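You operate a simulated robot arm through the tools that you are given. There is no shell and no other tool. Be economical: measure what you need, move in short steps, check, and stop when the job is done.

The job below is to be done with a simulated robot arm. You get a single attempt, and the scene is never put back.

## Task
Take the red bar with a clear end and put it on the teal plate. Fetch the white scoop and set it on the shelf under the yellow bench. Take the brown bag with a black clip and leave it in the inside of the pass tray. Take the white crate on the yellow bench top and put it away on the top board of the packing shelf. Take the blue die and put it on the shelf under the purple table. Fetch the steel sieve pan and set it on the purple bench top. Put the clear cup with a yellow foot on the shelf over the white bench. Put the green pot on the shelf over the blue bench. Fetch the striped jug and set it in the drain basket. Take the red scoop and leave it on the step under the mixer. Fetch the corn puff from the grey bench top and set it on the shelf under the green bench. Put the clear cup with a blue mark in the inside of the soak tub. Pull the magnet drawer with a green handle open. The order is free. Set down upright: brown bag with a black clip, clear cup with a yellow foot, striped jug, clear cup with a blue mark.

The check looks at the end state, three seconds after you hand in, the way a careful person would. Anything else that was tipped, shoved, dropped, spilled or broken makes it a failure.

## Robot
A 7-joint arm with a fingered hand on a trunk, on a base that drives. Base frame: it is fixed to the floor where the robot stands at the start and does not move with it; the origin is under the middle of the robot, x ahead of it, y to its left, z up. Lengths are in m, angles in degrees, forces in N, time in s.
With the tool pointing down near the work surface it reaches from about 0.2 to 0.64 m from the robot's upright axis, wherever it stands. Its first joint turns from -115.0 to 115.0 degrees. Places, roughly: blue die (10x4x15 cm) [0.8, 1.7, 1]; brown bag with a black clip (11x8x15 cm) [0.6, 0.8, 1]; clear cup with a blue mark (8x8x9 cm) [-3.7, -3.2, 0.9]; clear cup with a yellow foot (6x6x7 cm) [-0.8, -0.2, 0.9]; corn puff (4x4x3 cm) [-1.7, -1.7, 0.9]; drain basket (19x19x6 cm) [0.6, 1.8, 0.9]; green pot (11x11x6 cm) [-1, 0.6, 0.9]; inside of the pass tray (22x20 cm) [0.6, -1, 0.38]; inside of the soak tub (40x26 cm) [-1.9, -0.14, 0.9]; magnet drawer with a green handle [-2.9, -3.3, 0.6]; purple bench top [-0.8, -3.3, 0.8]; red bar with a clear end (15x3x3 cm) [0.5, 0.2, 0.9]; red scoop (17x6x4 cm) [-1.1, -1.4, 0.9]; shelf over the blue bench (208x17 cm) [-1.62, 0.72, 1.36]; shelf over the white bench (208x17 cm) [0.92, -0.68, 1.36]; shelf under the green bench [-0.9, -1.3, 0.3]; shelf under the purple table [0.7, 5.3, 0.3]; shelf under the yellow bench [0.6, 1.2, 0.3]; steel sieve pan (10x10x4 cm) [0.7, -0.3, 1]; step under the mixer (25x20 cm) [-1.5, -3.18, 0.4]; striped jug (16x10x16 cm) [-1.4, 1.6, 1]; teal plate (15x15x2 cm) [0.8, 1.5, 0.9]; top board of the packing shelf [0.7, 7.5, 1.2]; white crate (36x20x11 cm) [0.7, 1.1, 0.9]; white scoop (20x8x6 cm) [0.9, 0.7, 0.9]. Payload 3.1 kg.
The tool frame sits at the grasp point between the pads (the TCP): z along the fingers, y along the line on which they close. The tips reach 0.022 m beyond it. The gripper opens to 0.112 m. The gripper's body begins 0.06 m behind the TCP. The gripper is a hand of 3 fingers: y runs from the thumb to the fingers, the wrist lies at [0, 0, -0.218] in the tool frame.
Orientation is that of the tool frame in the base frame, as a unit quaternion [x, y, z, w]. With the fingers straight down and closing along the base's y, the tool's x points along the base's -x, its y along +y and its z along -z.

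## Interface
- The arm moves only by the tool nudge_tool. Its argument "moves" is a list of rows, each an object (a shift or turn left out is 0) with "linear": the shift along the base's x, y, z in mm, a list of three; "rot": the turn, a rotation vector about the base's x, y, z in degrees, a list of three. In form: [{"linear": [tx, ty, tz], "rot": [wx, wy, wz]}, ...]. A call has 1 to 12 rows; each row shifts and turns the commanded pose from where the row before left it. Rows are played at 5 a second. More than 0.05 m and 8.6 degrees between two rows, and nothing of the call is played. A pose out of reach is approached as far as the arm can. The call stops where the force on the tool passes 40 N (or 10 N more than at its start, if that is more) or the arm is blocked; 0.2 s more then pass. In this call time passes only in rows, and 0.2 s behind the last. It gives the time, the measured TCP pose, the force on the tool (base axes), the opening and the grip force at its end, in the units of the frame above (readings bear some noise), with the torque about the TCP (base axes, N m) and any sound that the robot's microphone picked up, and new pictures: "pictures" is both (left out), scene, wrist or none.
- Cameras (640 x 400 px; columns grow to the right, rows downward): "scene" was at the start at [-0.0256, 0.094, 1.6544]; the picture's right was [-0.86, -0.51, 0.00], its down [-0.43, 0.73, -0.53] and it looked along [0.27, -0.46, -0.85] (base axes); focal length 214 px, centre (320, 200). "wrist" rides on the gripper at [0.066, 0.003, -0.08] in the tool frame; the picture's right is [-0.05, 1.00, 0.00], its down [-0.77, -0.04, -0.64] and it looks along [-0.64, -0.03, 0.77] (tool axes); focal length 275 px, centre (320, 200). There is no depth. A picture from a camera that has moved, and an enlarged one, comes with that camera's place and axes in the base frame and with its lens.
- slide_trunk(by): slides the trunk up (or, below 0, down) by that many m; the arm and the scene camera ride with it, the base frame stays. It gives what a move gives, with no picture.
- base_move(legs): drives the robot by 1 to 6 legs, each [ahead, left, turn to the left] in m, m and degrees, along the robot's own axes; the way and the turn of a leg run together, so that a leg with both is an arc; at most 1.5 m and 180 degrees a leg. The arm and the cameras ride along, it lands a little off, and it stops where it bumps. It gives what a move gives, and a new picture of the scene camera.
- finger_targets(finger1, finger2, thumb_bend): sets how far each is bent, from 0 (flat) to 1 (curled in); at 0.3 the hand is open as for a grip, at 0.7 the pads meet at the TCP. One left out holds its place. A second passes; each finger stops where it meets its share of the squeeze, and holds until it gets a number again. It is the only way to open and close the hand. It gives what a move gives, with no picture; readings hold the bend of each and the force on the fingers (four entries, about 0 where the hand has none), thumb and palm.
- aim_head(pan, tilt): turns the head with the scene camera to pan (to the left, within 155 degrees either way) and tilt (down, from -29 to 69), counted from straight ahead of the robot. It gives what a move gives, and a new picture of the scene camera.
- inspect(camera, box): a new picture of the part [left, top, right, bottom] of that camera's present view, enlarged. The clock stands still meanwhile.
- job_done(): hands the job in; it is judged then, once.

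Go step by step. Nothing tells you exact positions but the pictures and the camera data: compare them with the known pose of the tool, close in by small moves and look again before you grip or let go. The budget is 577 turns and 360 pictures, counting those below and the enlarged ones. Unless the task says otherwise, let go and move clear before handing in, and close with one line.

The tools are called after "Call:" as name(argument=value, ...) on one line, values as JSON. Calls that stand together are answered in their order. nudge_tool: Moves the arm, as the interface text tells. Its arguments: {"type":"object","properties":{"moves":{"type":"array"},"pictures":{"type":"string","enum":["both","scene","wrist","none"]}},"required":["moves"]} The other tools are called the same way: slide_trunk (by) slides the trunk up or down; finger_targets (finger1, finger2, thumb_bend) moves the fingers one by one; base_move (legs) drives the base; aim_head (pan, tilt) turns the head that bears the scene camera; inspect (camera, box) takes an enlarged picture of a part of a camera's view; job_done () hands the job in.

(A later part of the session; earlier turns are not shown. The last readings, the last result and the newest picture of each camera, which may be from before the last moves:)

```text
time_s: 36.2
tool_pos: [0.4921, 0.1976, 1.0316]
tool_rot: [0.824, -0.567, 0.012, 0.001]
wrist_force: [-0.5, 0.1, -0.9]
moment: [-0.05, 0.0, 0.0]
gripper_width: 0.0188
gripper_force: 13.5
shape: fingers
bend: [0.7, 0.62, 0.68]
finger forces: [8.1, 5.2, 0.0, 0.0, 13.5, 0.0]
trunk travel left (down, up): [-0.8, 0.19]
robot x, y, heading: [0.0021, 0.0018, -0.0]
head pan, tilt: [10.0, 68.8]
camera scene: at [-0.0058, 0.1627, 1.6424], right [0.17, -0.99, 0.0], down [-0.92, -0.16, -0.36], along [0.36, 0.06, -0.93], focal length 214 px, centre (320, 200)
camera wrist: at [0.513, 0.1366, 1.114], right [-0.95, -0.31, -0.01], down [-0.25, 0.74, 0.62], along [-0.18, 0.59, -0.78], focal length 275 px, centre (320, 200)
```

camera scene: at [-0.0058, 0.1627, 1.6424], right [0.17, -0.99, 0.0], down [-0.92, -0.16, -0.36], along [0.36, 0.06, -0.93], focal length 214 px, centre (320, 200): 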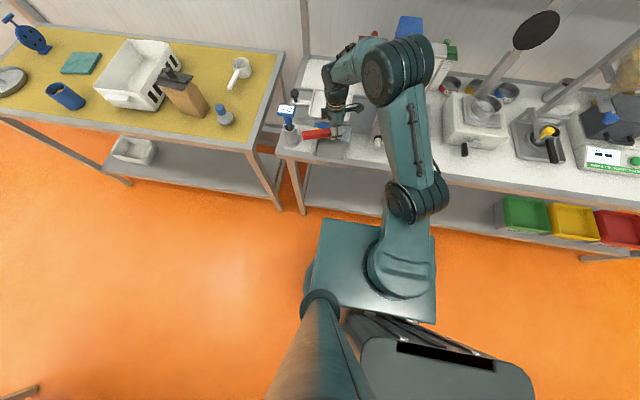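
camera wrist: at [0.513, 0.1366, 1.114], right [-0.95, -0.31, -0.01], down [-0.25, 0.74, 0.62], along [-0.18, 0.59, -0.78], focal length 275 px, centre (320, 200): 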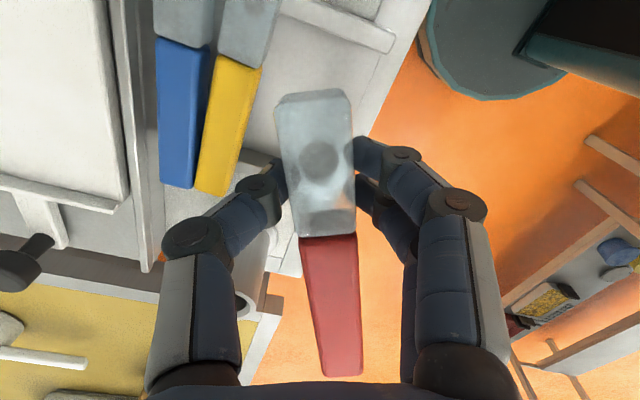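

The bar is held. I raise and tuck the arm back over the free floor, then drive left in front of the teal plate.

Call:
nudge_tool(moves=[{"linear": [0, 0, 45]}, {"linear": [-20, 0, 40]}, {"linear": [-45, -5, 15]}, {"linear": [-45, -5, 0]}, {"linear": [-40, -5, 0]}], pictures="none")

Call:
base_move(legs=[[0, 1.35, 0]])

```text
time_s: 37.4
tool_pos: [0.3389, 0.1816, 1.1341]
tool_rot: [0.824, -0.567, 0.012, 0.001]
wrist_force: [-0.4, 0.3, -1.0]
moment: [-0.03, -0.06, 0.0]
gripper_width: 0.0188
gripper_force: 13.2
shape: fingers
bend: [0.7, 0.62, 0.68]
finger forces: [8.1, 5.0, 0.0, 0.1, 13.5, 0.1]
trunk travel left (down, up): [-0.8, 0.19]
robot x, y, heading: [-0.0004, -0.0021, 0.0]
head pan, tilt: [10.0, 68.8]
```

```text
time_s: 44.1
tool_pos: [0.3691, 1.5209, 1.1328]
tool_rot: [0.816, -0.578, 0.013, 0.002]
wrist_force: [-0.8, 1.1, -0.8]
moment: [-0.01, -0.03, 0.07]
gripper_width: 0.0187
gripper_force: 13.2
shape: fingers
bend: [0.7, 0.62, 0.68]
finger forces: [8.1, 4.9, 0.0, 0.0, 13.4, 0.1]
trunk travel left (down, up): [-0.8, 0.19]
robot x, y, heading: [0.0228, 1.3458, -1.6]
head pan, tilt: [10.0, 68.8]
camera scene: at [0.0229, 1.5109, 1.6424], right [0.14, -0.99, 0.0], down [-0.92, -0.13, -0.36], along [0.36, 0.05, -0.93], focal length 214 px, centre (320, 200)
```

scene: 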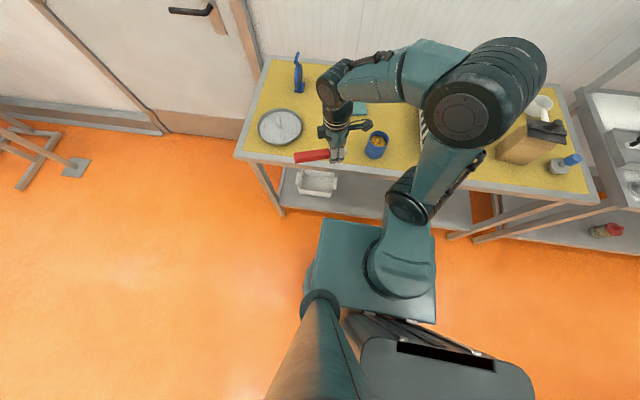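

I'm in front of the yellow bench's left half. The plate at about (0.78, 1.43) needs me closer; the base seems about 0.28 m in radius, so I move 11 cm forward.

Call:
base_move(legs=[[0.11, 0.08, 1.6]])

Call:
aim_head(pan=-20, tilt=50)

```text
time_s: 45.4
tool_pos: [0.476, 1.6087, 1.1336]
tool_rot: [0.824, -0.566, 0.012, 0.001]
wrist_force: [-0.8, 0.8, -0.3]
moment: [-0.02, -0.02, 0.03]
gripper_width: 0.0185
gripper_force: 13.5
shape: fingers
bend: [0.7, 0.62, 0.68]
finger forces: [8.2, 4.9, 0.1, 0.1, 13.3, 0.0]
trunk travel left (down, up): [-0.8, 0.19]
robot x, y, heading: [0.1408, 1.4262, -0.1]
head pan, tilt: [10.0, 68.8]
camera scene: at [0.1315, 1.5895, 1.6424], right [0.17, -0.99, 0.0], down [-0.92, -0.16, -0.36], along [0.36, 0.06, -0.93], focal length 214 px, centre (320, 200)
```

scene: 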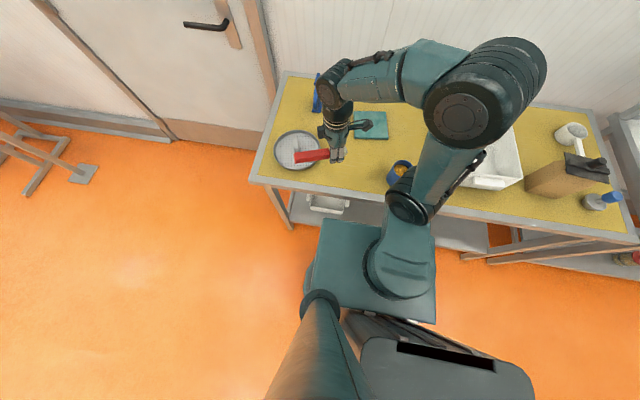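

```text
time_s: 46.4
tool_pos: [0.4773, 1.6089, 1.1335]
tool_rot: [0.824, -0.567, 0.012, 0.001]
wrist_force: [0.6, 0.3, -0.1]
moment: [-0.05, 0.02, 0.03]
gripper_width: 0.0183
gripper_force: 13.6
shape: fingers
bend: [0.7, 0.62, 0.68]
finger forces: [8.1, 5.0, 0.0, 0.0, 13.4, 0.1]
trunk travel left (down, up): [-0.8, 0.19]
robot x, y, heading: [0.1341, 1.4296, -0.1]
head pan, tilt: [-20.0, 50.0]
camera scene: at [0.1484, 1.5534, 1.6643], right [-0.34, -0.94, 0.0], down [-0.72, 0.26, -0.64], along [0.6, -0.22, -0.77], focal length 214 px, centre (320, 200)
```

scene: 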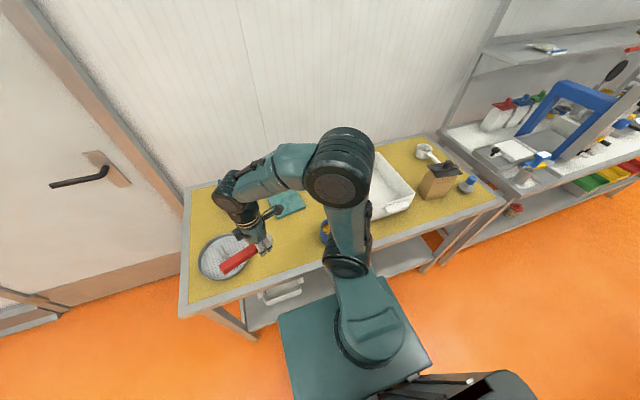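

The plate centre is near (0.794, 1.473). I turn the bar's handle outward by 80° while moving the tool to about (0.76, 1.45), staying high.

Call:
nudge_tool(moves=[{"linear": [28, -16, 0], "rot": [0, 0, -8]}, {"linear": [28, -16, 0], "rot": [0, 0, -8]}, {"linear": [28, -16, 0], "rot": [0, 0, -8]}, {"linear": [28, -16, 0], "rot": [0, 0, -8]}, {"linear": [28, -16, 0], "rot": [0, 0, -8]}, {"linear": [28, -16, 0], "rot": [0, 0, -8]}, {"linear": [28, -16, 0], "rot": [0, 0, -8]}, {"linear": [28, -16, 0], "rot": [0, 0, -8]}, {"linear": [28, -14, 0], "rot": [0, 0, -8]}, {"linear": [28, -14, 0], "rot": [0, 0, -8]}])

```text
time_s: 48.6
tool_pos: [0.758, 1.4517, 1.1325]
tool_rot: [-0.266, 0.964, -0.009, -0.008]
wrist_force: [0.0, -1.1, -0.2]
moment: [0.0, 0.05, -0.03]
gripper_width: 0.0185
gripper_force: 13.6
shape: fingers
bend: [0.7, 0.62, 0.68]
finger forces: [8.1, 5.0, 0.1, 0.0, 13.4, 0.0]
trunk travel left (down, up): [-0.8, 0.19]
robot x, y, heading: [0.1353, 1.4305, -0.2]
head pan, tilt: [-20.0, 50.0]
camera scene: at [0.1505, 1.553, 1.6644], right [-0.34, -0.94, 0.0], down [-0.72, 0.26, -0.64], along [0.6, -0.22, -0.77], focal length 214 px, centre (320, 200)
camera wrist: at [0.7022, 1.4218, 1.215], right [-0.47, 0.88, -0.01], down [0.69, 0.38, 0.62], along [0.55, 0.28, -0.78], focal length 275 px, centre (320, 200)
```

scene: 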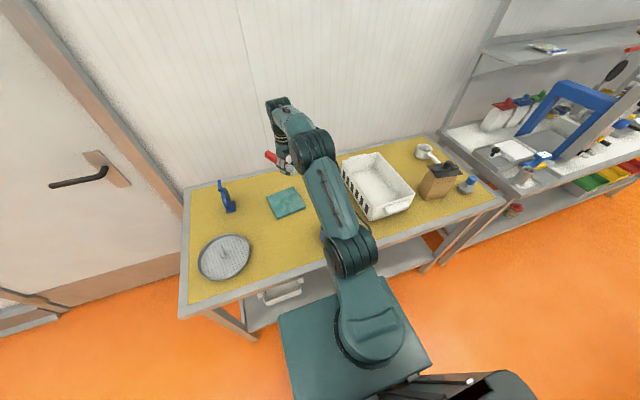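
wrist: 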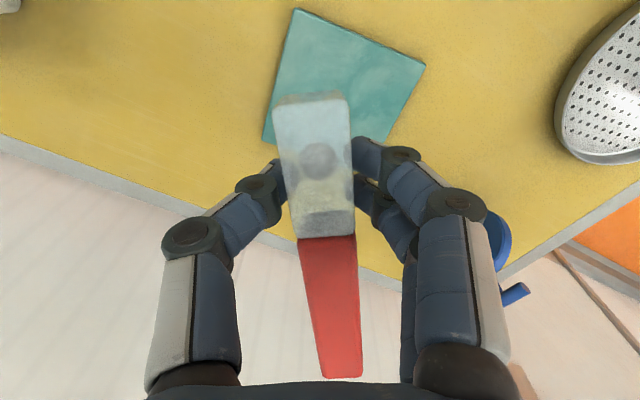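

From the wrist view the plate centre is near (0.77, 1.48). I shift so the bar's middle comes over it and descend partly.

Call:
nudge_tool(moves=[{"linear": [-12, 4, -40]}, {"linear": [-11, 4, -40]}, {"linear": [0, 0, -45]}, {"linear": [0, 0, -30]}])

```text
time_s: 49.6
tool_pos: [0.7346, 1.4609, 0.978]
tool_rot: [-0.268, 0.963, -0.009, -0.009]
wrist_force: [0.6, -0.6, -0.4]
moment: [-0.04, 0.04, -0.01]
gripper_width: 0.0186
gripper_force: 13.1
shape: fingers
bend: [0.7, 0.63, 0.68]
finger forces: [8.2, 5.0, 0.0, 0.0, 13.3, 0.0]
trunk travel left (down, up): [-0.8, 0.19]
robot x, y, heading: [0.1382, 1.4293, -0.2]
head pan, tilt: [-20.0, 50.0]
camera scene: at [0.1493, 1.5533, 1.6644], right [-0.34, -0.94, 0.0], down [-0.72, 0.26, -0.64], along [0.6, -0.22, -0.77], focal length 214 px, centre (320, 200)
camera wrist: at [0.6796, 1.4308, 1.0602], right [-0.47, 0.88, -0.01], down [0.69, 0.38, 0.62], along [0.55, 0.28, -0.78], focal length 275 px, centre (320, 200)
```

scene: 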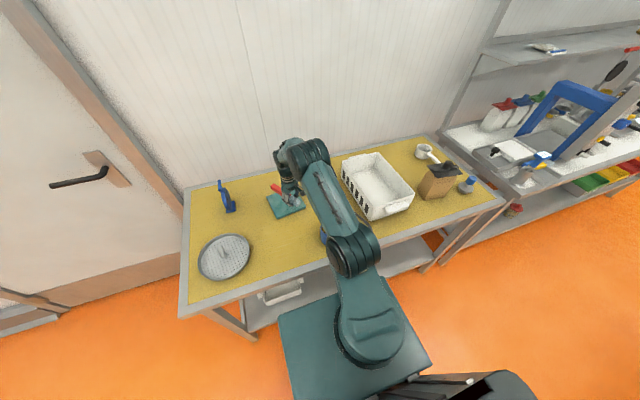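
wrist: 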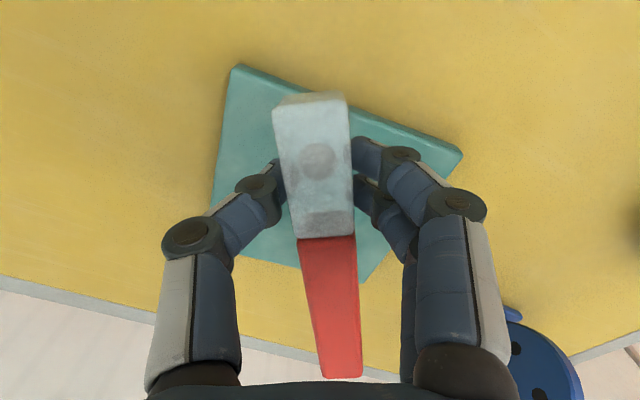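

The bar's middle is over the plate centre. I lower in small steps until contact.

Call:
nudge_tool(moves=[{"linear": [0, 0, -15]}, {"linear": [0, 0, -10]}, {"linear": [0, 0, -8]}, {"linear": [0, 0, -6]}], pictures="wrist")

```text
time_s: 50.6
tool_pos: [0.7335, 1.4612, 0.939]
tool_rot: [-0.267, 0.964, -0.01, -0.008]
wrist_force: [0.1, 0.1, 0.3]
moment: [0.07, -0.03, -0.01]
gripper_width: 0.0188
gripper_force: 14.3
shape: fingers
bend: [0.7, 0.63, 0.67]
finger forces: [8.1, 6.9, 0.0, 0.1, 13.7, 0.0]
trunk travel left (down, up): [-0.8, 0.19]
robot x, y, heading: [0.135, 1.4242, -0.2]
head pan, tilt: [-20.0, 50.0]
camera wrist: at [0.6774, 1.4318, 1.0229], right [-0.48, 0.88, -0.01], down [0.69, 0.38, 0.62], along [0.55, 0.29, -0.78], focal length 275 px, centre (320, 200)
```

wrist: 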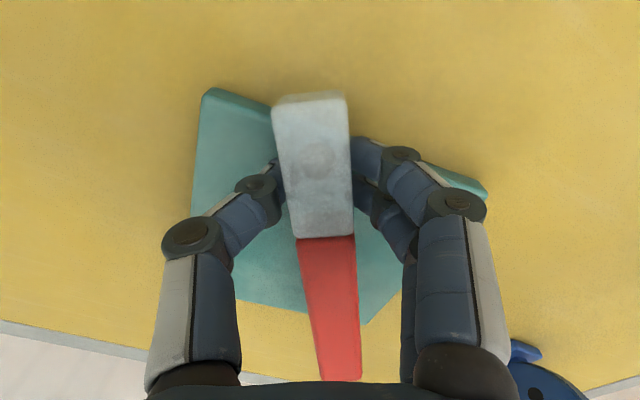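

Call:
nudge_tool(moves=[{"linear": [8, 4, 3]}, {"linear": [0, 0, -6]}, {"linear": [0, 0, -5]}, {"linear": [0, 0, -4]}], pictures="none")

```text
time_s: 51.5
tool_pos: [0.7419, 1.4664, 0.9383]
tool_rot: [-0.268, 0.963, -0.01, 0.0]
wrist_force: [-5.7, 2.9, 24.8]
moment: [0.27, 0.0, 0.04]
gripper_width: 0.0185
gripper_force: 28.2
shape: fingers
bend: [0.71, 0.69, 0.68]
finger forces: [9.2, 23.5, 0.0, 0.1, 23.6, 0.0]
trunk travel left (down, up): [-0.8, 0.19]
robot x, y, heading: [0.135, 1.4258, -0.2]
head pan, tilt: [-20.0, 50.0]
stopped in row 4: the force on the tool passed its limit at 45 N (the readings are from after the stop); the commanded pose is now the measured one
```

Firm contact with the plate. I ease off 3 mm and open gradually.

Call:
nudge_tool(moves=[{"linear": [0, 0, 2]}], pictures="none")

Call:
finger_targets(finger1=0.6, finger2=0.6, thumb_bend=0.6)

Call:
finger_targets(finger1=0.5, finger2=0.5, thumb_bend=0.5)

Call:
nudge_tool(moves=[{"linear": [0, 0, 10]}, {"linear": [0, 0, 30]}, {"linear": [0, 0, 40]}, {"linear": [-20, -20, 40]}, {"linear": [-40, 0, 20]}], pictures="wrist")

```text
time_s: 51.9
tool_pos: [0.7423, 1.4675, 0.9393]
tool_rot: [-0.267, 0.964, -0.011, -0.001]
wrist_force: [-4.8, 1.3, 16.7]
moment: [0.16, 0.06, 0.08]
gripper_width: 0.0184
gripper_force: 22.4
shape: fingers
bend: [0.71, 0.69, 0.68]
finger forces: [8.8, 19.1, 0.0, 0.0, 17.6, 0.0]
trunk travel left (down, up): [-0.8, 0.19]
robot x, y, heading: [0.1369, 1.4257, -0.4]
head pan, tilt: [-20.0, 50.0]
```

```text
time_s: 52.9
tool_pos: [0.7427, 1.4672, 0.939]
tool_rot: [-0.268, 0.963, -0.01, 0.0]
wrist_force: [2.2, -0.6, 30.4]
moment: [-0.19, -0.14, -0.02]
gripper_width: 0.0213
gripper_force: 16.2
shape: fingers
bend: [0.65, 0.65, 0.62]
finger forces: [6.9, 7.0, 0.0, 0.1, 18.1, 0.1]
trunk travel left (down, up): [-0.8, 0.19]
robot x, y, heading: [0.1392, 1.4287, -0.1]
head pan, tilt: [-20.0, 50.0]
```

```text
time_s: 53.6
tool_pos: [0.7446, 1.4649, 0.9409]
tool_rot: [-0.267, 0.964, -0.01, 0.004]
wrist_force: [0.9, -4.3, 28.7]
moment: [0.58, 0.43, 0.05]
gripper_width: 0.0481
gripper_force: 14.0
shape: fingers
bend: [0.58, 0.58, 0.5]
finger forces: [16.1, 12.4, 0.0, 0.0, 0.0, 0.1]
trunk travel left (down, up): [-0.8, 0.19]
robot x, y, heading: [0.1384, 1.428, -0.2]
head pan, tilt: [-20.0, 50.0]
stopped: the force on the tool passed its limit at 41 N (the readings are from after the stop); the commanded pose is now the measured one
```

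```text
time_s: 54.8
tool_pos: [0.6855, 1.4492, 1.0771]
tool_rot: [-0.268, 0.963, -0.01, -0.001]
wrist_force: [0.3, 0.8, 0.2]
moment: [-0.04, -0.01, 0.03]
gripper_width: 0.0544
gripper_force: 0.1
shape: fingers
bend: [0.5, 0.5, 0.5]
finger forces: [0.0, 0.0, 0.1, 0.0, 0.1, 0.0]
trunk travel left (down, up): [-0.8, 0.19]
robot x, y, heading: [0.1372, 1.4287, -0.2]
head pan, tilt: [-20.0, 50.0]
camera wrist: at [0.6278, 1.4195, 1.1592], right [-0.48, 0.88, -0.02], down [0.68, 0.38, 0.63], along [0.56, 0.29, -0.78], focal length 275 px, centre (320, 200)
```

wrist: 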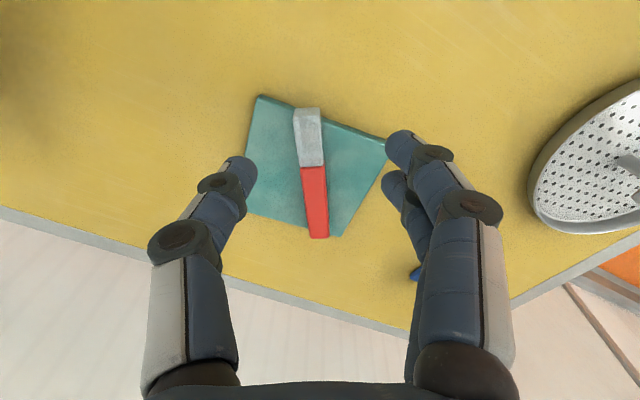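

The red bar lies on the teal plate. Next is the brown bag, which stands in front of the scoop; I tuck the arm and drive right to look at it closely.

Call:
nudge_tool(moves=[{"linear": [-45, 0, 15]}, {"linear": [-45, 0, 15]}, {"linear": [-45, 0, 15]}, {"linear": [-45, 0, 15]}, {"linear": [-45, 0, 15]}], pictures="none")

Call:
base_move(legs=[[-0.13, 0, 0], [0, -0.62, 0]])

Call:
aim_head(pan=-15, tilt=45)

```text
time_s: 56.0
tool_pos: [0.4596, 1.4392, 1.1546]
tool_rot: [-0.266, 0.964, -0.008, 0.0]
wrist_force: [-0.2, -0.3, 1.2]
moment: [0.05, -0.04, -0.01]
gripper_width: 0.0545
gripper_force: 0.1
shape: fingers
bend: [0.5, 0.5, 0.5]
finger forces: [0.1, 0.0, 0.1, 0.0, 0.1, 0.1]
trunk travel left (down, up): [-0.8, 0.19]
robot x, y, heading: [0.1363, 1.4241, -0.4]
head pan, tilt: [-20.0, 50.0]
```

```text
time_s: 60.3
tool_pos: [0.3324, 0.834, 1.1546]
tool_rot: [-0.27, 0.963, -0.01, -0.001]
wrist_force: [0.1, 0.5, -0.5]
moment: [0.02, -0.02, -0.02]
gripper_width: 0.0547
gripper_force: 0.1
shape: fingers
bend: [0.5, 0.5, 0.5]
finger forces: [0.1, 0.0, 0.0, 0.0, 0.1, 0.1]
trunk travel left (down, up): [-0.8, 0.19]
robot x, y, heading: [0.0073, 0.8144, 0.2]
head pan, tilt: [-20.0, 50.0]
camera scene: at [0.0189, 0.9406, 1.6644], right [-0.34, -0.94, 0.0], down [-0.72, 0.26, -0.64], along [0.6, -0.22, -0.77], focal length 214 px, centre (320, 200)
```

scene: 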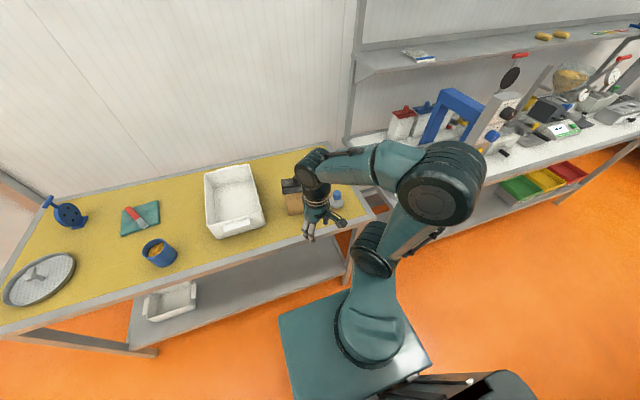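

```text
time_s: 61.0
tool_pos: [0.3317, 0.8327, 1.1533]
tool_rot: [-0.27, 0.963, -0.009, -0.002]
wrist_force: [0.0, -0.1, 0.2]
moment: [0.02, 0.04, 0.02]
gripper_width: 0.0551
gripper_force: 0.0
shape: fingers
bend: [0.5, 0.5, 0.5]
finger forces: [0.0, 0.0, 0.1, 0.0, 0.0, 0.0]
trunk travel left (down, up): [-0.8, 0.19]
robot x, y, heading: [0.0043, 0.815, 0.4]
head pan, tilt: [-15.0, 45.0]
camera scene: at [0.025, 0.9459, 1.6713], right [-0.26, -0.97, 0.0], down [-0.68, 0.18, -0.71], along [0.68, -0.18, -0.71], focal length 214 px, centre (320, 200)
```

scene: 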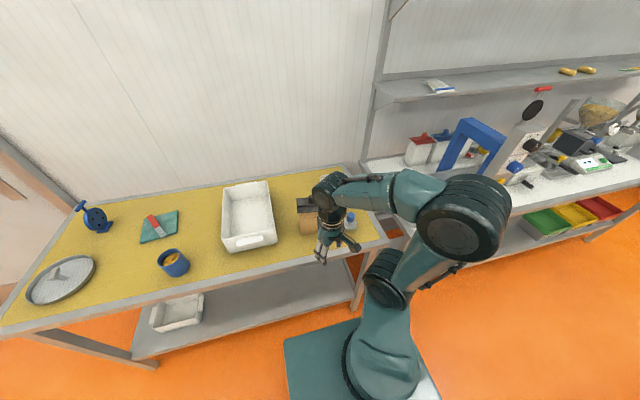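

I back off a little and tilt the hand forward, to view the bag and approach it from the front.

Call:
base_move(legs=[[-0.15, 0, 0]])

Call:
nudge_tool(moves=[{"linear": [15, -10, 0], "rot": [0, 0, -7.8]}, {"linear": [15, -10, 0], "rot": [0, 0, -7.8]}, {"linear": [15, -10, 0], "rot": [0, 0, -7.8]}, {"linear": [15, 0, 0], "rot": [0, 0, -7.8]}, {"linear": [25, 0, 0], "rot": [0, -7.5, 0]}, {"linear": [25, 0, 0], "rot": [0, -7.5, 0]}, {"linear": [25, 0, 0], "rot": [0, -7.5, 0]}, {"linear": [25, 0, 0], "rot": [0, -7.5, 0]}, {"linear": [20, 0, 0], "rot": [0, -7.5, 0]}, {"linear": [20, 0, 0], "rot": [0, -7.5, 0]}])

```text
time_s: 62.3
tool_pos: [0.1847, 0.832, 1.1541]
tool_rot: [-0.271, 0.963, -0.011, -0.001]
wrist_force: [0.2, 0.4, 0.2]
moment: [-0.03, -0.04, 0.0]
gripper_width: 0.0544
gripper_force: 0.0
shape: fingers
bend: [0.5, 0.5, 0.5]
finger forces: [0.1, 0.1, 0.0, 0.1, 0.0, 0.0]
trunk travel left (down, up): [-0.8, 0.19]
robot x, y, heading: [-0.1377, 0.8105, 0.2]
head pan, tilt: [-15.0, 45.0]
camera scene: at [-0.1231, 0.9459, 1.6713], right [-0.26, -0.97, 0.0], down [-0.68, 0.18, -0.71], along [0.68, -0.18, -0.71], focal length 214 px, centre (320, 200)
```

scene: 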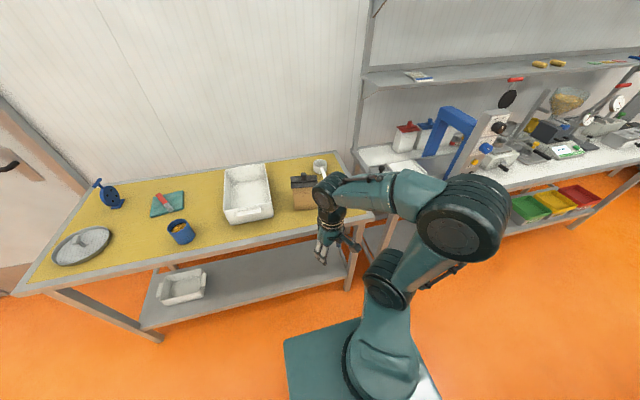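

```text
time_s: 64.5
tool_pos: [0.3818, 0.8082, 1.153]
tool_rot: [-0.001, 0.933, -0.007, 0.36]
wrist_force: [0.7, -0.3, 0.0]
moment: [0.01, 0.05, 0.03]
gripper_width: 0.0544
gripper_force: 0.0
shape: fingers
bend: [0.5, 0.5, 0.5]
finger forces: [0.0, 0.0, 0.1, 0.0, 0.0, 0.1]
trunk travel left (down, up): [-0.8, 0.19]
robot x, y, heading: [-0.1421, 0.8145, 0.1]
head pan, tilt: [-15.0, 45.0]
camera scene: at [-0.1218, 0.9507, 1.6709], right [-0.26, -0.97, 0.0], down [-0.68, 0.18, -0.71], along [0.68, -0.18, -0.71], focal length 214 px, centre (320, 200)
camera wrist: at [0.2805, 0.8123, 1.1688], right [0.04, 1.0, 0.02], down [0.14, -0.02, 0.99], along [0.99, -0.04, -0.14], focal length 275 px, centre (320, 200)
```

scene: 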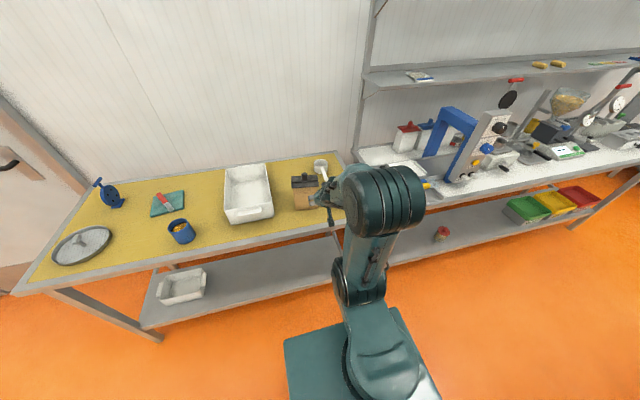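
wrist: 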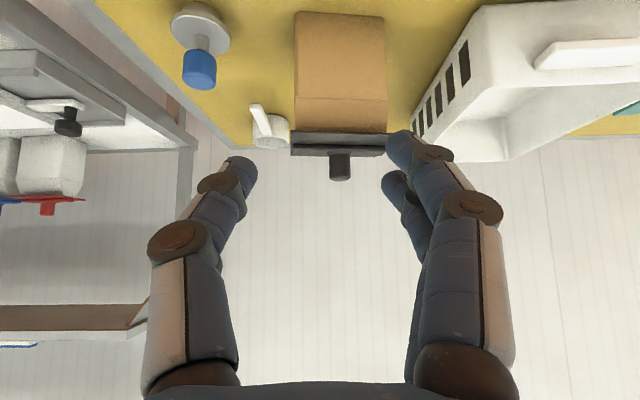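

The bag is about 11 cm wide (y) but 8 cm deep (x), so I should grip across x, coming in tilted from its right side. I undo the tilt and turn the hand.

Call:
nudge_tool(moves=[{"linear": [0, -20, 15], "rot": [0, 7, 0]}, {"linear": [0, -20, 15], "rot": [0, 7, 0]}, {"linear": [0, -20, 15], "rot": [0, 7, 0]}, {"linear": [0, -20, 15], "rot": [0, 7, 0]}, {"linear": [0, -20, 15], "rot": [0, 7, 0]}, {"linear": [0, -20, 15], "rot": [0, 7, 0]}, {"linear": [0, -10, 0], "rot": [0, 0, -8]}, {"linear": [0, -10, 0], "rot": [0, 0, -8]}, {"linear": [0, -10, 0], "rot": [0, 0, -8]}, {"linear": [0, -10, 0], "rot": [0, 0, -8]}, {"linear": [0, -10, 0], "rot": [0, 0, -8]}, {"linear": [0, -10, 0], "rot": [0, 0, -8]}], pictures="none")

Call:
nudge_tool(moves=[{"linear": [0, 0, 0], "rot": [0, 0, -8]}, {"linear": [0, 0, 0], "rot": [0, 0, -8]}, {"linear": [0, 0, 0], "rot": [0, 0, -8]}, {"linear": [0, 0, 0], "rot": [0, 0, -8]}, {"linear": [0, 0, 0], "rot": [0, 0, -8]}, {"linear": [20, 0, 0], "rot": [7.5, 0, 0]}, {"linear": [20, 0, 0], "rot": [7.5, 0, 0]}, {"linear": [20, 0, 0], "rot": [7.5, 0, 0]}, {"linear": [20, 0, 0], "rot": [7.5, 0, 0]}, {"linear": [20, 0, 0], "rot": [7.5, 0, 0]}, {"linear": [20, 0, 0], "rot": [7.5, 0, 0]}])

```text
time_s: 67.1
tool_pos: [0.3925, 0.626, 1.2394]
tool_rot: [0.407, 0.912, -0.033, 0.042]
wrist_force: [-0.3, 0.0, -1.1]
moment: [0.0, 0.02, -0.04]
gripper_width: 0.0546
gripper_force: 0.1
shape: fingers
bend: [0.5, 0.5, 0.5]
finger forces: [0.0, 0.0, 0.0, 0.1, 0.0, 0.1]
out of reach, approached as far as the arm can: row 1
trunk travel left (down, up): [-0.8, 0.19]
robot x, y, heading: [-0.1398, 0.8119, 0.0]
head pan, tilt: [-15.0, 45.0]
```

```text
time_s: 69.5
tool_pos: [0.4301, 0.6901, 1.229]
tool_rot: [0.666, 0.694, 0.188, -0.198]
wrist_force: [0.6, -1.2, -0.4]
moment: [0.05, 0.01, 0.02]
gripper_width: 0.0547
gripper_force: 0.0
shape: fingers
bend: [0.5, 0.5, 0.5]
finger forces: [0.1, 0.1, 0.0, 0.0, 0.0, 0.0]
out of reach, approached as far as the arm can: row 7, 8, 9, 10
trunk travel left (down, up): [-0.8, 0.19]
robot x, y, heading: [-0.1387, 0.8151, 0.2]
head pan, tilt: [-15.0, 45.0]
camera scene: at [-0.1194, 0.9418, 1.6716], right [-0.26, -0.97, 0.0], down [-0.68, 0.18, -0.71], along [0.68, -0.18, -0.71], focal length 214 px, centre (320, 200)
camera wrist: at [0.4342, 0.7047, 1.3342], right [1.0, 0.0, -0.03], down [0.01, -0.99, 0.14], along [-0.03, -0.14, -0.99], focal length 275 px, centre (320, 200)
```

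scene: 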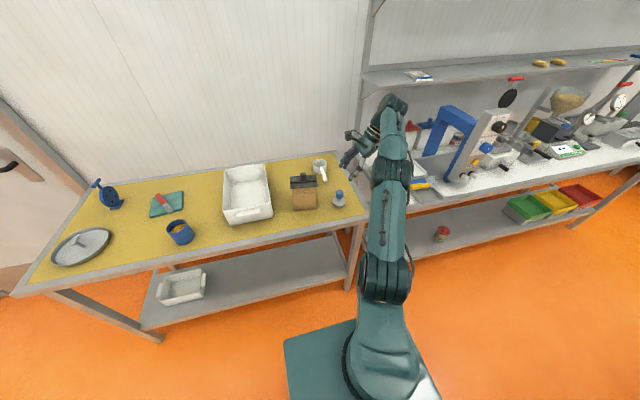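
wrist: 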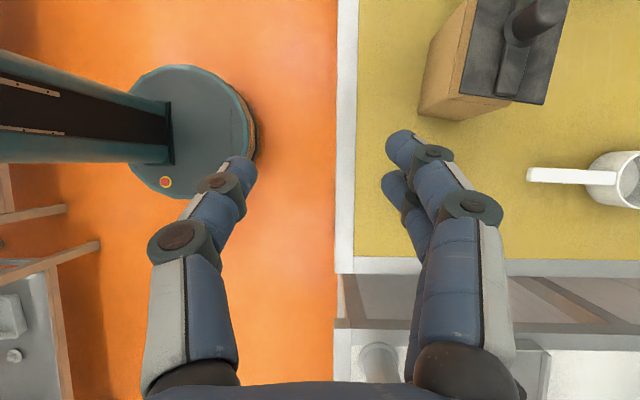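

Good view: the base is a disc of 0.25 m radius, and the hand is turned correctly. I drive forward and right so that the bag is comfortably in reach.

Call:
base_move(legs=[[0.22, -0.18, 0]])

Call:
nudge_tool(moves=[{"linear": [0, 0, -30], "rot": [4, 0, 0]}, {"linear": [0, 0, -30], "rot": [4, 0, 0]}, {"linear": [0, 0, -20], "rot": [4, 0, 0]}])

```text
time_s: 71.5
tool_pos: [0.6509, 0.5153, 1.2317]
tool_rot: [0.665, 0.695, 0.188, -0.197]
wrist_force: [-0.5, -0.2, -0.5]
moment: [-0.03, 0.04, 0.01]
gripper_width: 0.0547
gripper_force: 0.0
shape: fingers
bend: [0.5, 0.5, 0.5]
finger forces: [0.0, 0.0, 0.0, 0.0, 0.0, 0.0]
trunk travel left (down, up): [-0.8, 0.19]
robot x, y, heading: [0.0847, 0.6367, 0.1]
head pan, tilt: [-15.0, 45.0]
camera scene: at [0.1019, 0.7685, 1.6713], right [-0.26, -0.97, 0.0], down [-0.68, 0.18, -0.71], along [0.68, -0.18, -0.71], focal length 214 px, centre (320, 200)
```

scene: 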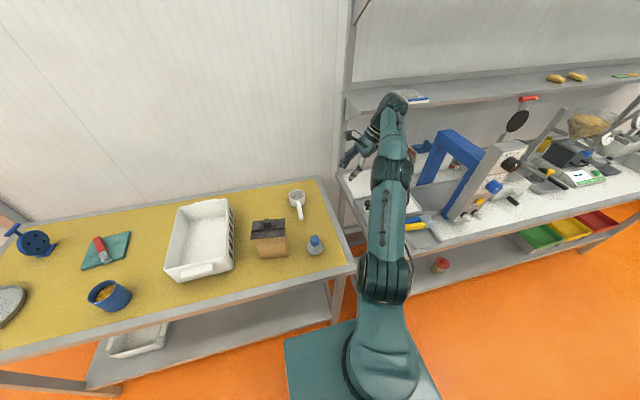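

```text
time_s: 72.3
tool_pos: [0.6532, 0.515, 1.1516]
tool_rot: [0.641, 0.672, 0.26, -0.266]
wrist_force: [-0.5, -0.6, -0.4]
moment: [-0.01, 0.01, -0.02]
gripper_width: 0.0549
gripper_force: 0.2
shape: fingers
bend: [0.5, 0.5, 0.5]
finger forces: [0.0, 0.0, 0.0, 0.0, 0.0, 0.0]
trunk travel left (down, up): [-0.8, 0.19]
robot x, y, heading: [0.0839, 0.6373, 0.1]
head pan, tilt: [-15.0, 45.0]
camera scene: at [0.1017, 0.7685, 1.6714], right [-0.26, -0.97, 0.0], down [-0.68, 0.18, -0.71], along [0.68, -0.18, -0.71], focal length 214 px, centre (320, 200)
camera wrist: at [0.6568, 0.509, 1.256], right [1.0, 0.01, -0.02], down [0.01, -1.0, -0.07], along [-0.02, 0.07, -1.0], focal length 275 px, centre (320, 200)
```

scene: 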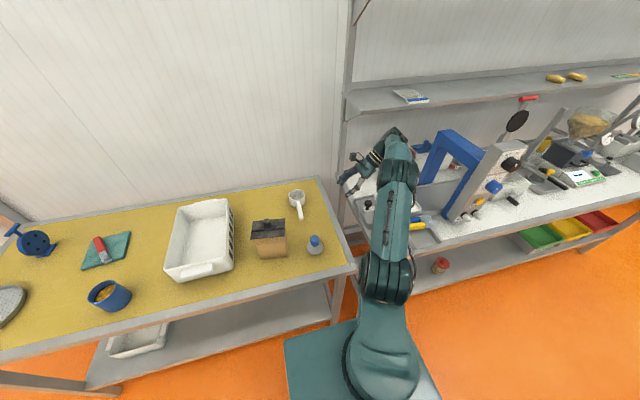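
wrist: 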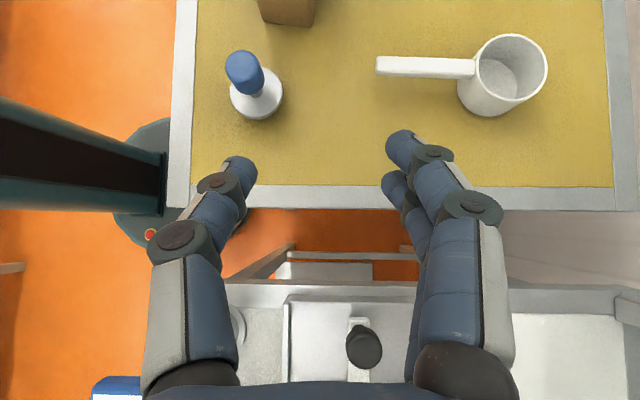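

The camera looks straight down now: scoop handle, bottle and bag are visible. I open the hand fully and move to a pre-grasp point to see the bag.

Call:
finger_targets(finger1=0.3, finger2=0.3, thumb_bend=0.3)

Call:
nudge_tool(moves=[{"linear": [-8, 40, 0]}, {"linear": [-8, 40, 0]}, {"linear": [-8, 40, 0]}, {"linear": [-8, 40, -10]}, {"linear": [0, 20, -35]}])

```text
time_s: 73.3
tool_pos: [0.653, 0.516, 1.1519]
tool_rot: [0.641, 0.673, 0.258, -0.266]
wrist_force: [0.7, 0.0, -0.5]
moment: [-0.01, 0.0, -0.02]
gripper_width: 0.1112
gripper_force: 0.0
shape: fingers
bend: [0.3, 0.3, 0.3]
finger forces: [0.0, 0.0, 0.0, 0.1, 0.0, 0.1]
trunk travel left (down, up): [-0.8, 0.19]
robot x, y, heading: [0.0838, 0.6364, 0.2]
head pan, tilt: [-15.0, 45.0]
```

```text
time_s: 74.5
tool_pos: [0.6209, 0.6943, 1.1072]
tool_rot: [0.641, 0.672, 0.259, -0.265]
wrist_force: [-0.2, -1.1, -0.2]
moment: [-0.01, 0.02, 0.04]
gripper_width: 0.1113
gripper_force: 0.2
shape: fingers
bend: [0.3, 0.3, 0.3]
finger forces: [0.1, 0.1, 0.0, 0.0, 0.1, 0.0]
trunk travel left (down, up): [-0.8, 0.19]
robot x, y, heading: [0.0847, 0.6408, -0.0]
head pan, tilt: [-15.0, 45.0]
camera scene: at [0.1033, 0.7687, 1.6713], right [-0.26, -0.97, 0.0], down [-0.68, 0.18, -0.71], along [0.68, -0.18, -0.71], focal length 214 px, centre (320, 200)
camera wrist: at [0.6255, 0.6873, 1.212], right [1.0, 0.01, -0.03], down [0.01, -1.0, -0.07], along [-0.03, 0.07, -1.0], focal length 275 px, centre (320, 200)
```

scene: 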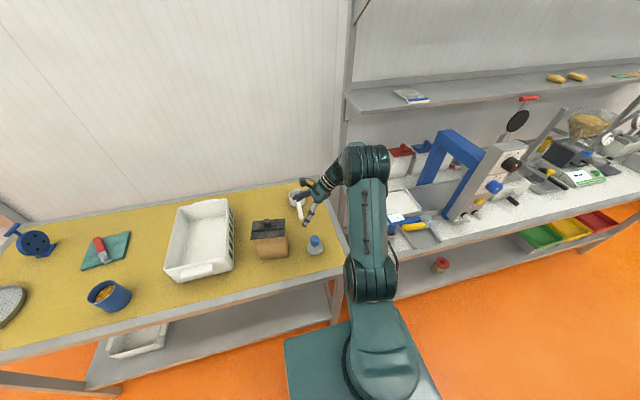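
wrist: 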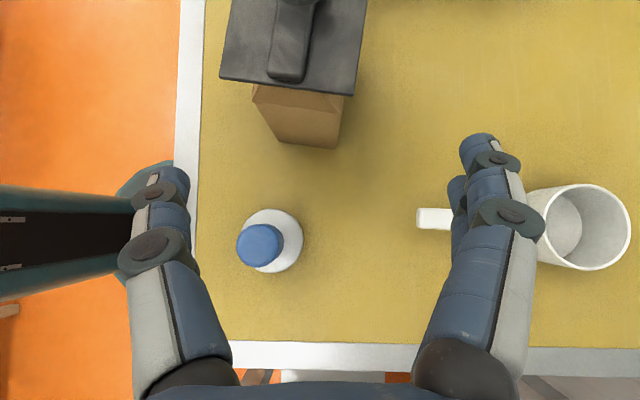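

The bag is centred near x≈0.60, turned about −6°. I align and approach along the tool axis, stopping short to check.

Call:
nudge_tool(moves=[{"linear": [-8, 8, -20], "rot": [0, 0, -3]}, {"linear": [-9, 5, -22], "rot": [0, 0, -3]}, {"linear": [0, 25, -25]}, {"linear": [0, 25, -25]}], pictures="wrist")

```text
time_s: 75.5
tool_pos: [0.6036, 0.7599, 1.0147]
tool_rot: [0.676, 0.638, 0.271, -0.251]
wrist_force: [0.4, 0.0, 0.2]
moment: [0.03, 0.02, -0.04]
gripper_width: 0.1113
gripper_force: 0.1
shape: fingers
bend: [0.3, 0.3, 0.3]
finger forces: [0.0, 0.0, 0.0, 0.0, 0.0, 0.0]
trunk travel left (down, up): [-0.8, 0.19]
robot x, y, heading: [0.082, 0.6347, 0.3]
head pan, tilt: [-15.0, 45.0]
camera wrist: at [0.6071, 0.752, 1.1192], right [1.0, -0.1, -0.02], down [-0.1, -0.99, -0.07], along [-0.02, 0.07, -1.0], focal length 275 px, centre (320, 200)
```

wrist: 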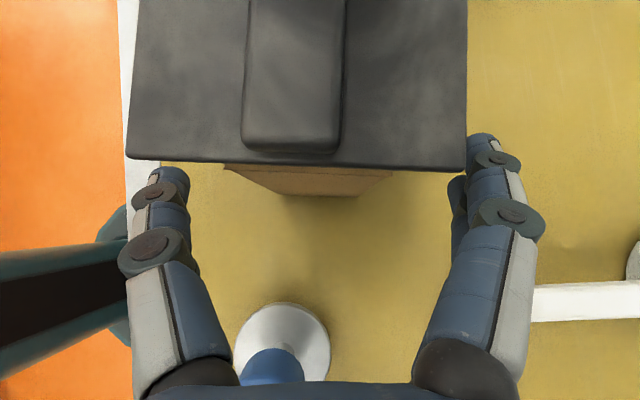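

The clip is wide (about 11 cm) and sits at z≈1.02, so I should slide the fingers in beneath it. I back off, go lower, and then move in along y.

Call:
nudge_tool(moves=[{"linear": [0, -35, -25]}, {"linear": [0, 0, -30]}, {"linear": [0, 15, -20]}, {"linear": [1, 20, -2]}], pictures="wrist")

```text
time_s: 76.4
tool_pos: [0.6044, 0.7383, 0.9469]
tool_rot: [0.675, 0.635, 0.279, -0.25]
wrist_force: [1.2, -1.7, 19.2]
moment: [-1.06, 0.61, 0.08]
gripper_width: 0.1114
gripper_force: 10.0
shape: fingers
bend: [0.3, 0.3, 0.3]
finger forces: [0.1, 0.0, 0.0, 0.0, 0.1, 19.6]
trunk travel left (down, up): [-0.8, 0.19]
robot x, y, heading: [0.0846, 0.6359, -0.0]
head pan, tilt: [-15.0, 45.0]
stopped in row 4: the force on the tool passed its limit at 55 N (the readings are from after the stop); the commanded pose is now the measured one
camera wrist: at [0.608, 0.7308, 1.0519], right [0.99, -0.1, -0.02], down [-0.1, -0.99, -0.08], along [-0.01, 0.08, -1.0], focal length 275 px, centre (320, 200)
```

wrist: 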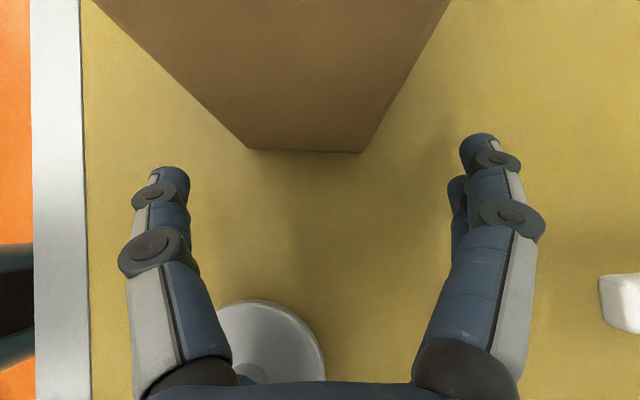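

The palm pressed on the bottle's cap, so I lift straight off. Then I come in on a diagonal that clears the bottle and still passes under the clip.

Call:
nudge_tool(moves=[{"linear": [0, 0, 20]}, {"linear": [-2, 0, 25]}], pictures="both")

Call:
inspect(camera="scene", box=[230, 160, 390, 280])

```text
time_s: 77.0
tool_pos: [0.6047, 0.7424, 0.9901]
tool_rot: [0.675, 0.636, 0.277, -0.251]
wrist_force: [-0.1, 0.6, 0.2]
moment: [-0.02, -0.03, -0.03]
gripper_width: 0.1114
gripper_force: 0.1
shape: fingers
bend: [0.3, 0.3, 0.3]
finger forces: [0.1, 0.1, 0.0, 0.1, 0.0, 0.0]
trunk travel left (down, up): [-0.8, 0.19]
robot x, y, heading: [0.08, 0.6363, 0.2]
head pan, tilt: [-15.0, 45.0]
camera scene: at [0.1007, 0.7687, 1.6712], right [-0.26, -0.97, 0.0], down [-0.68, 0.18, -0.71], along [0.68, -0.18, -0.71], focal length 214 px, centre (320, 200)
camera wrist: at [0.6072, 0.7326, 1.0952], right [0.99, -0.1, -0.02], down [-0.1, -0.99, -0.08], along [-0.01, 0.08, -1.0], focal length 275 px, centre (320, 200)
```

scene: 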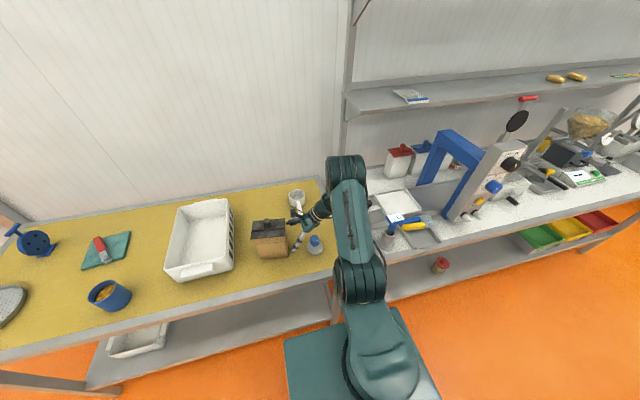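
wrist: 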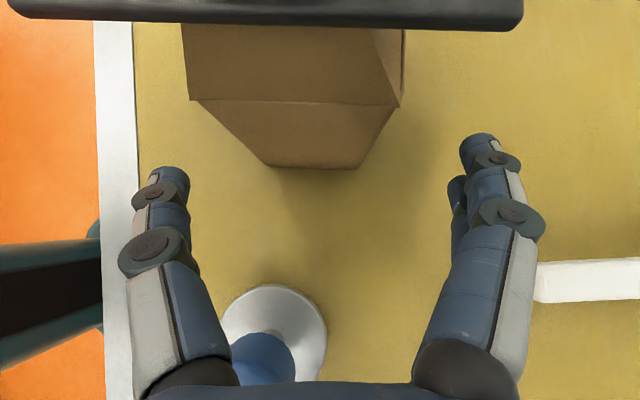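

```text
3.33 times, centred on (310, 220) of scene
camera zoom: at [0.1007, 0.7687, 1.6712], right [-0.26, -0.97, 0.0], down [-0.68, 0.18, -0.71], along [0.68, -0.18, -0.71], focal length 715 px, centre (353, 133)
```

zoom: 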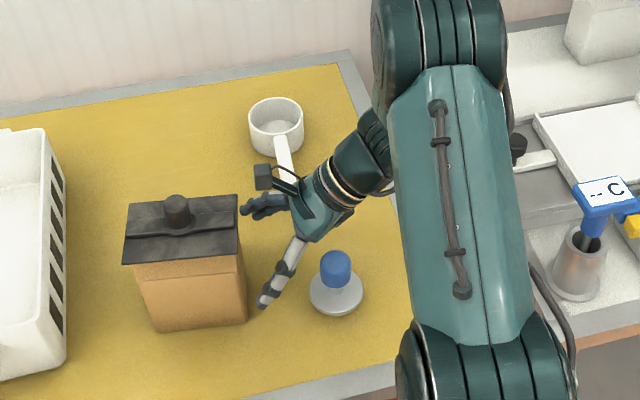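

Bottle and bag both stand fine. The bag's body is 8 cm wide, centred at x≈0.597; I slide in.

Call:
nudge_tool(moves=[{"linear": [-8, 2, -2]}, {"linear": [1, 16, -13]}, {"linear": [1, 16, -13]}, {"linear": [1, 16, -13]}, {"linear": [1, 15, -12]}], pictures="wrist")

```text
time_s: 78.0
tool_pos: [0.6022, 0.782, 0.958]
tool_rot: [0.675, 0.633, 0.284, -0.251]
wrist_force: [-6.7, -9.2, 27.2]
moment: [0.79, -0.7, -0.03]
gripper_width: 0.1113
gripper_force: 0.1
shape: fingers
bend: [0.3, 0.3, 0.3]
finger forces: [0.1, 0.0, 0.1, 0.0, 0.1, 0.1]
trunk travel left (down, up): [-0.8, 0.19]
robot x, y, heading: [0.0846, 0.6357, 0.3]
head pan, tilt: [-15.0, 45.0]
stopped in row 5: the force on the tool passed its limit at 47 N (the readings are from after the stop); the commanded pose is now the measured one
camera wrist: at [0.6043, 0.7738, 1.0622], right [0.99, -0.11, -0.01], down [-0.11, -0.99, -0.09], along [0.0, 0.09, -1.0], focal length 275 px, centre (320, 200)
```

wrist: 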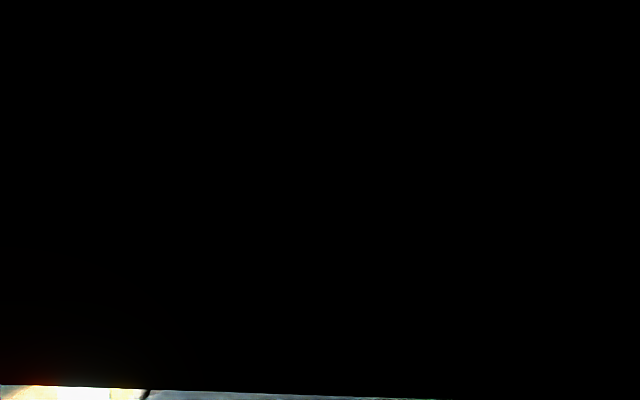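

The camera housing on the hand's upper side meets the clip, so this side approach fails. I back out the way I came.

Call:
nudge_tool(moves=[{"linear": [-1, -16, 13]}, {"linear": [-1, -16, 13]}, {"linear": [-1, -16, 13]}, {"linear": [0, -20, 25]}, {"linear": [0, -35, 30]}, {"linear": [0, -35, 30]}])

```text
time_s: 79.4
tool_pos: [0.6008, 0.646, 1.08]
tool_rot: [0.676, 0.633, 0.282, -0.251]
wrist_force: [-0.1, -0.2, 1.4]
moment: [0.0, -0.03, -0.04]
gripper_width: 0.1111
gripper_force: 0.1
shape: fingers
bend: [0.3, 0.3, 0.3]
finger forces: [0.0, 0.0, 0.0, 0.0, 0.0, 0.1]
trunk travel left (down, up): [-0.8, 0.19]
robot x, y, heading: [0.0831, 0.6349, -0.1]
head pan, tilt: [-15.0, 45.0]
camera scene: at [0.1012, 0.7674, 1.6714], right [-0.26, -0.97, 0.0], down [-0.68, 0.18, -0.71], along [0.68, -0.18, -0.71], focal length 214 px, centre (320, 200)
camera wrist: at [0.603, 0.637, 1.185], right [0.99, -0.11, -0.01], down [-0.11, -0.99, -0.08], along [-0.01, 0.09, -1.0], focal length 275 px, centre (320, 200)
```

scene: 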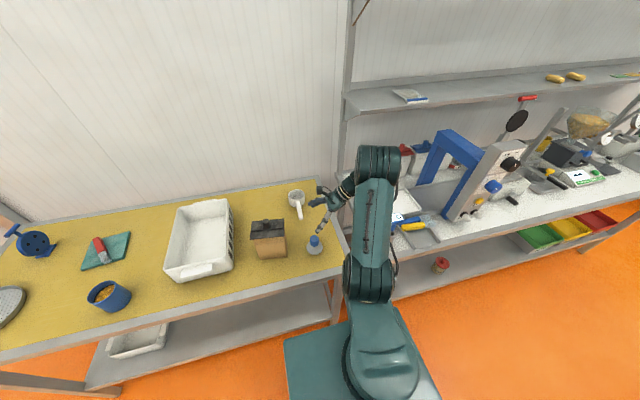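
wrist: 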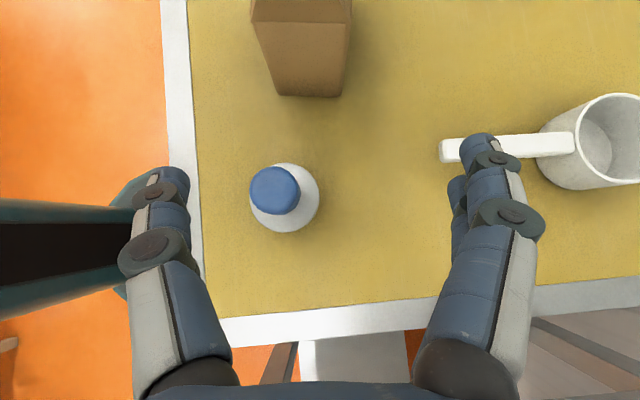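

The crate should leave first to free the bag's other side. Meanwhile I can take the white scoop: I turn the hand to point away from me so it closes across the scoop's handle.

Call:
nudge_tool(moves=[{"linear": [0, 0, 20], "rot": [0, 0, -7.7]}, {"linear": [0, 0, 20], "rot": [0, 0, -7.7]}, {"linear": [0, 0, 20], "rot": [0, 0, -7.7]}, {"linear": [0, 5, 20], "rot": [0, 0, -7.7]}, {"linear": [0, 5, 0], "rot": [0, 0, -7.7]}, {"linear": [0, 5, 0], "rot": [0, 0, -7.7]}, {"linear": [0, 5, 0], "rot": [0, 0, -7.7]}, {"linear": [0, 5, 0], "rot": [0, 0, -7.7]}, {"linear": [0, 5, 0], "rot": [0, 0, -7.7]}, {"linear": [0, 5, 0], "rot": [0, 0, -7.7]}, {"linear": [0, 5, 0], "rot": [0, 0, -7]}])

```text
time_s: 81.8
tool_pos: [0.5989, 0.6887, 1.1587]
tool_rot: [0.926, 0.018, 0.378, 0.003]
wrist_force: [-0.4, 0.1, -0.1]
moment: [-0.01, -0.05, -0.04]
gripper_width: 0.1114
gripper_force: 0.1
shape: fingers
bend: [0.3, 0.3, 0.3]
finger forces: [0.0, 0.1, 0.0, 0.0, 0.0, 0.0]
trunk travel left (down, up): [-0.8, 0.19]
robot x, y, heading: [0.0794, 0.6375, -0.1]
head pan, tilt: [-15.0, 45.0]
camera scene: at [0.1012, 0.7718, 1.671], right [-0.26, -0.97, 0.0], down [-0.68, 0.18, -0.71], along [0.68, -0.18, -0.71], focal length 214 px, centre (320, 200)
camera wrist: at [0.5921, 0.6874, 1.2635], right [0.0, -1.0, -0.01], down [-1.0, 0.0, -0.08], along [0.08, 0.01, -1.0], focal length 275 px, centre (320, 200)
```

scene: 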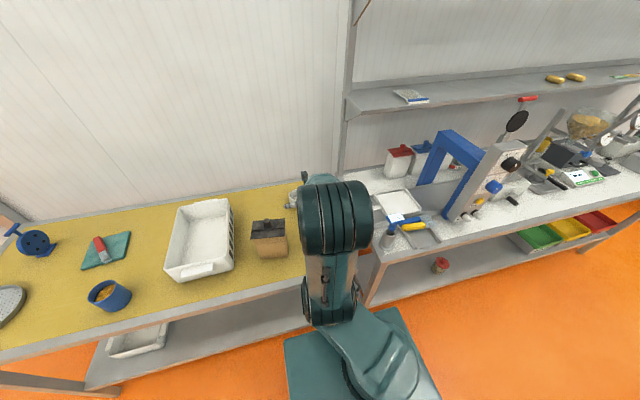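
wrist: 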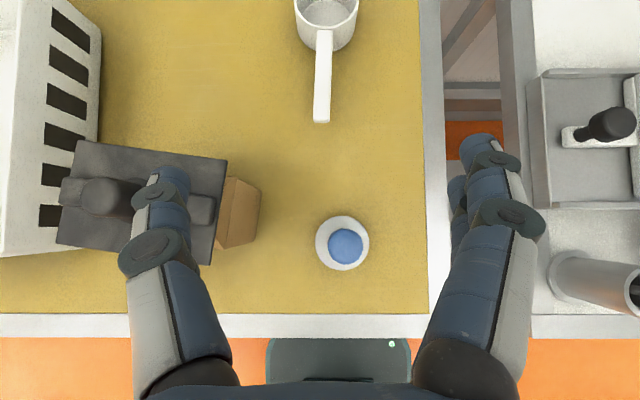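

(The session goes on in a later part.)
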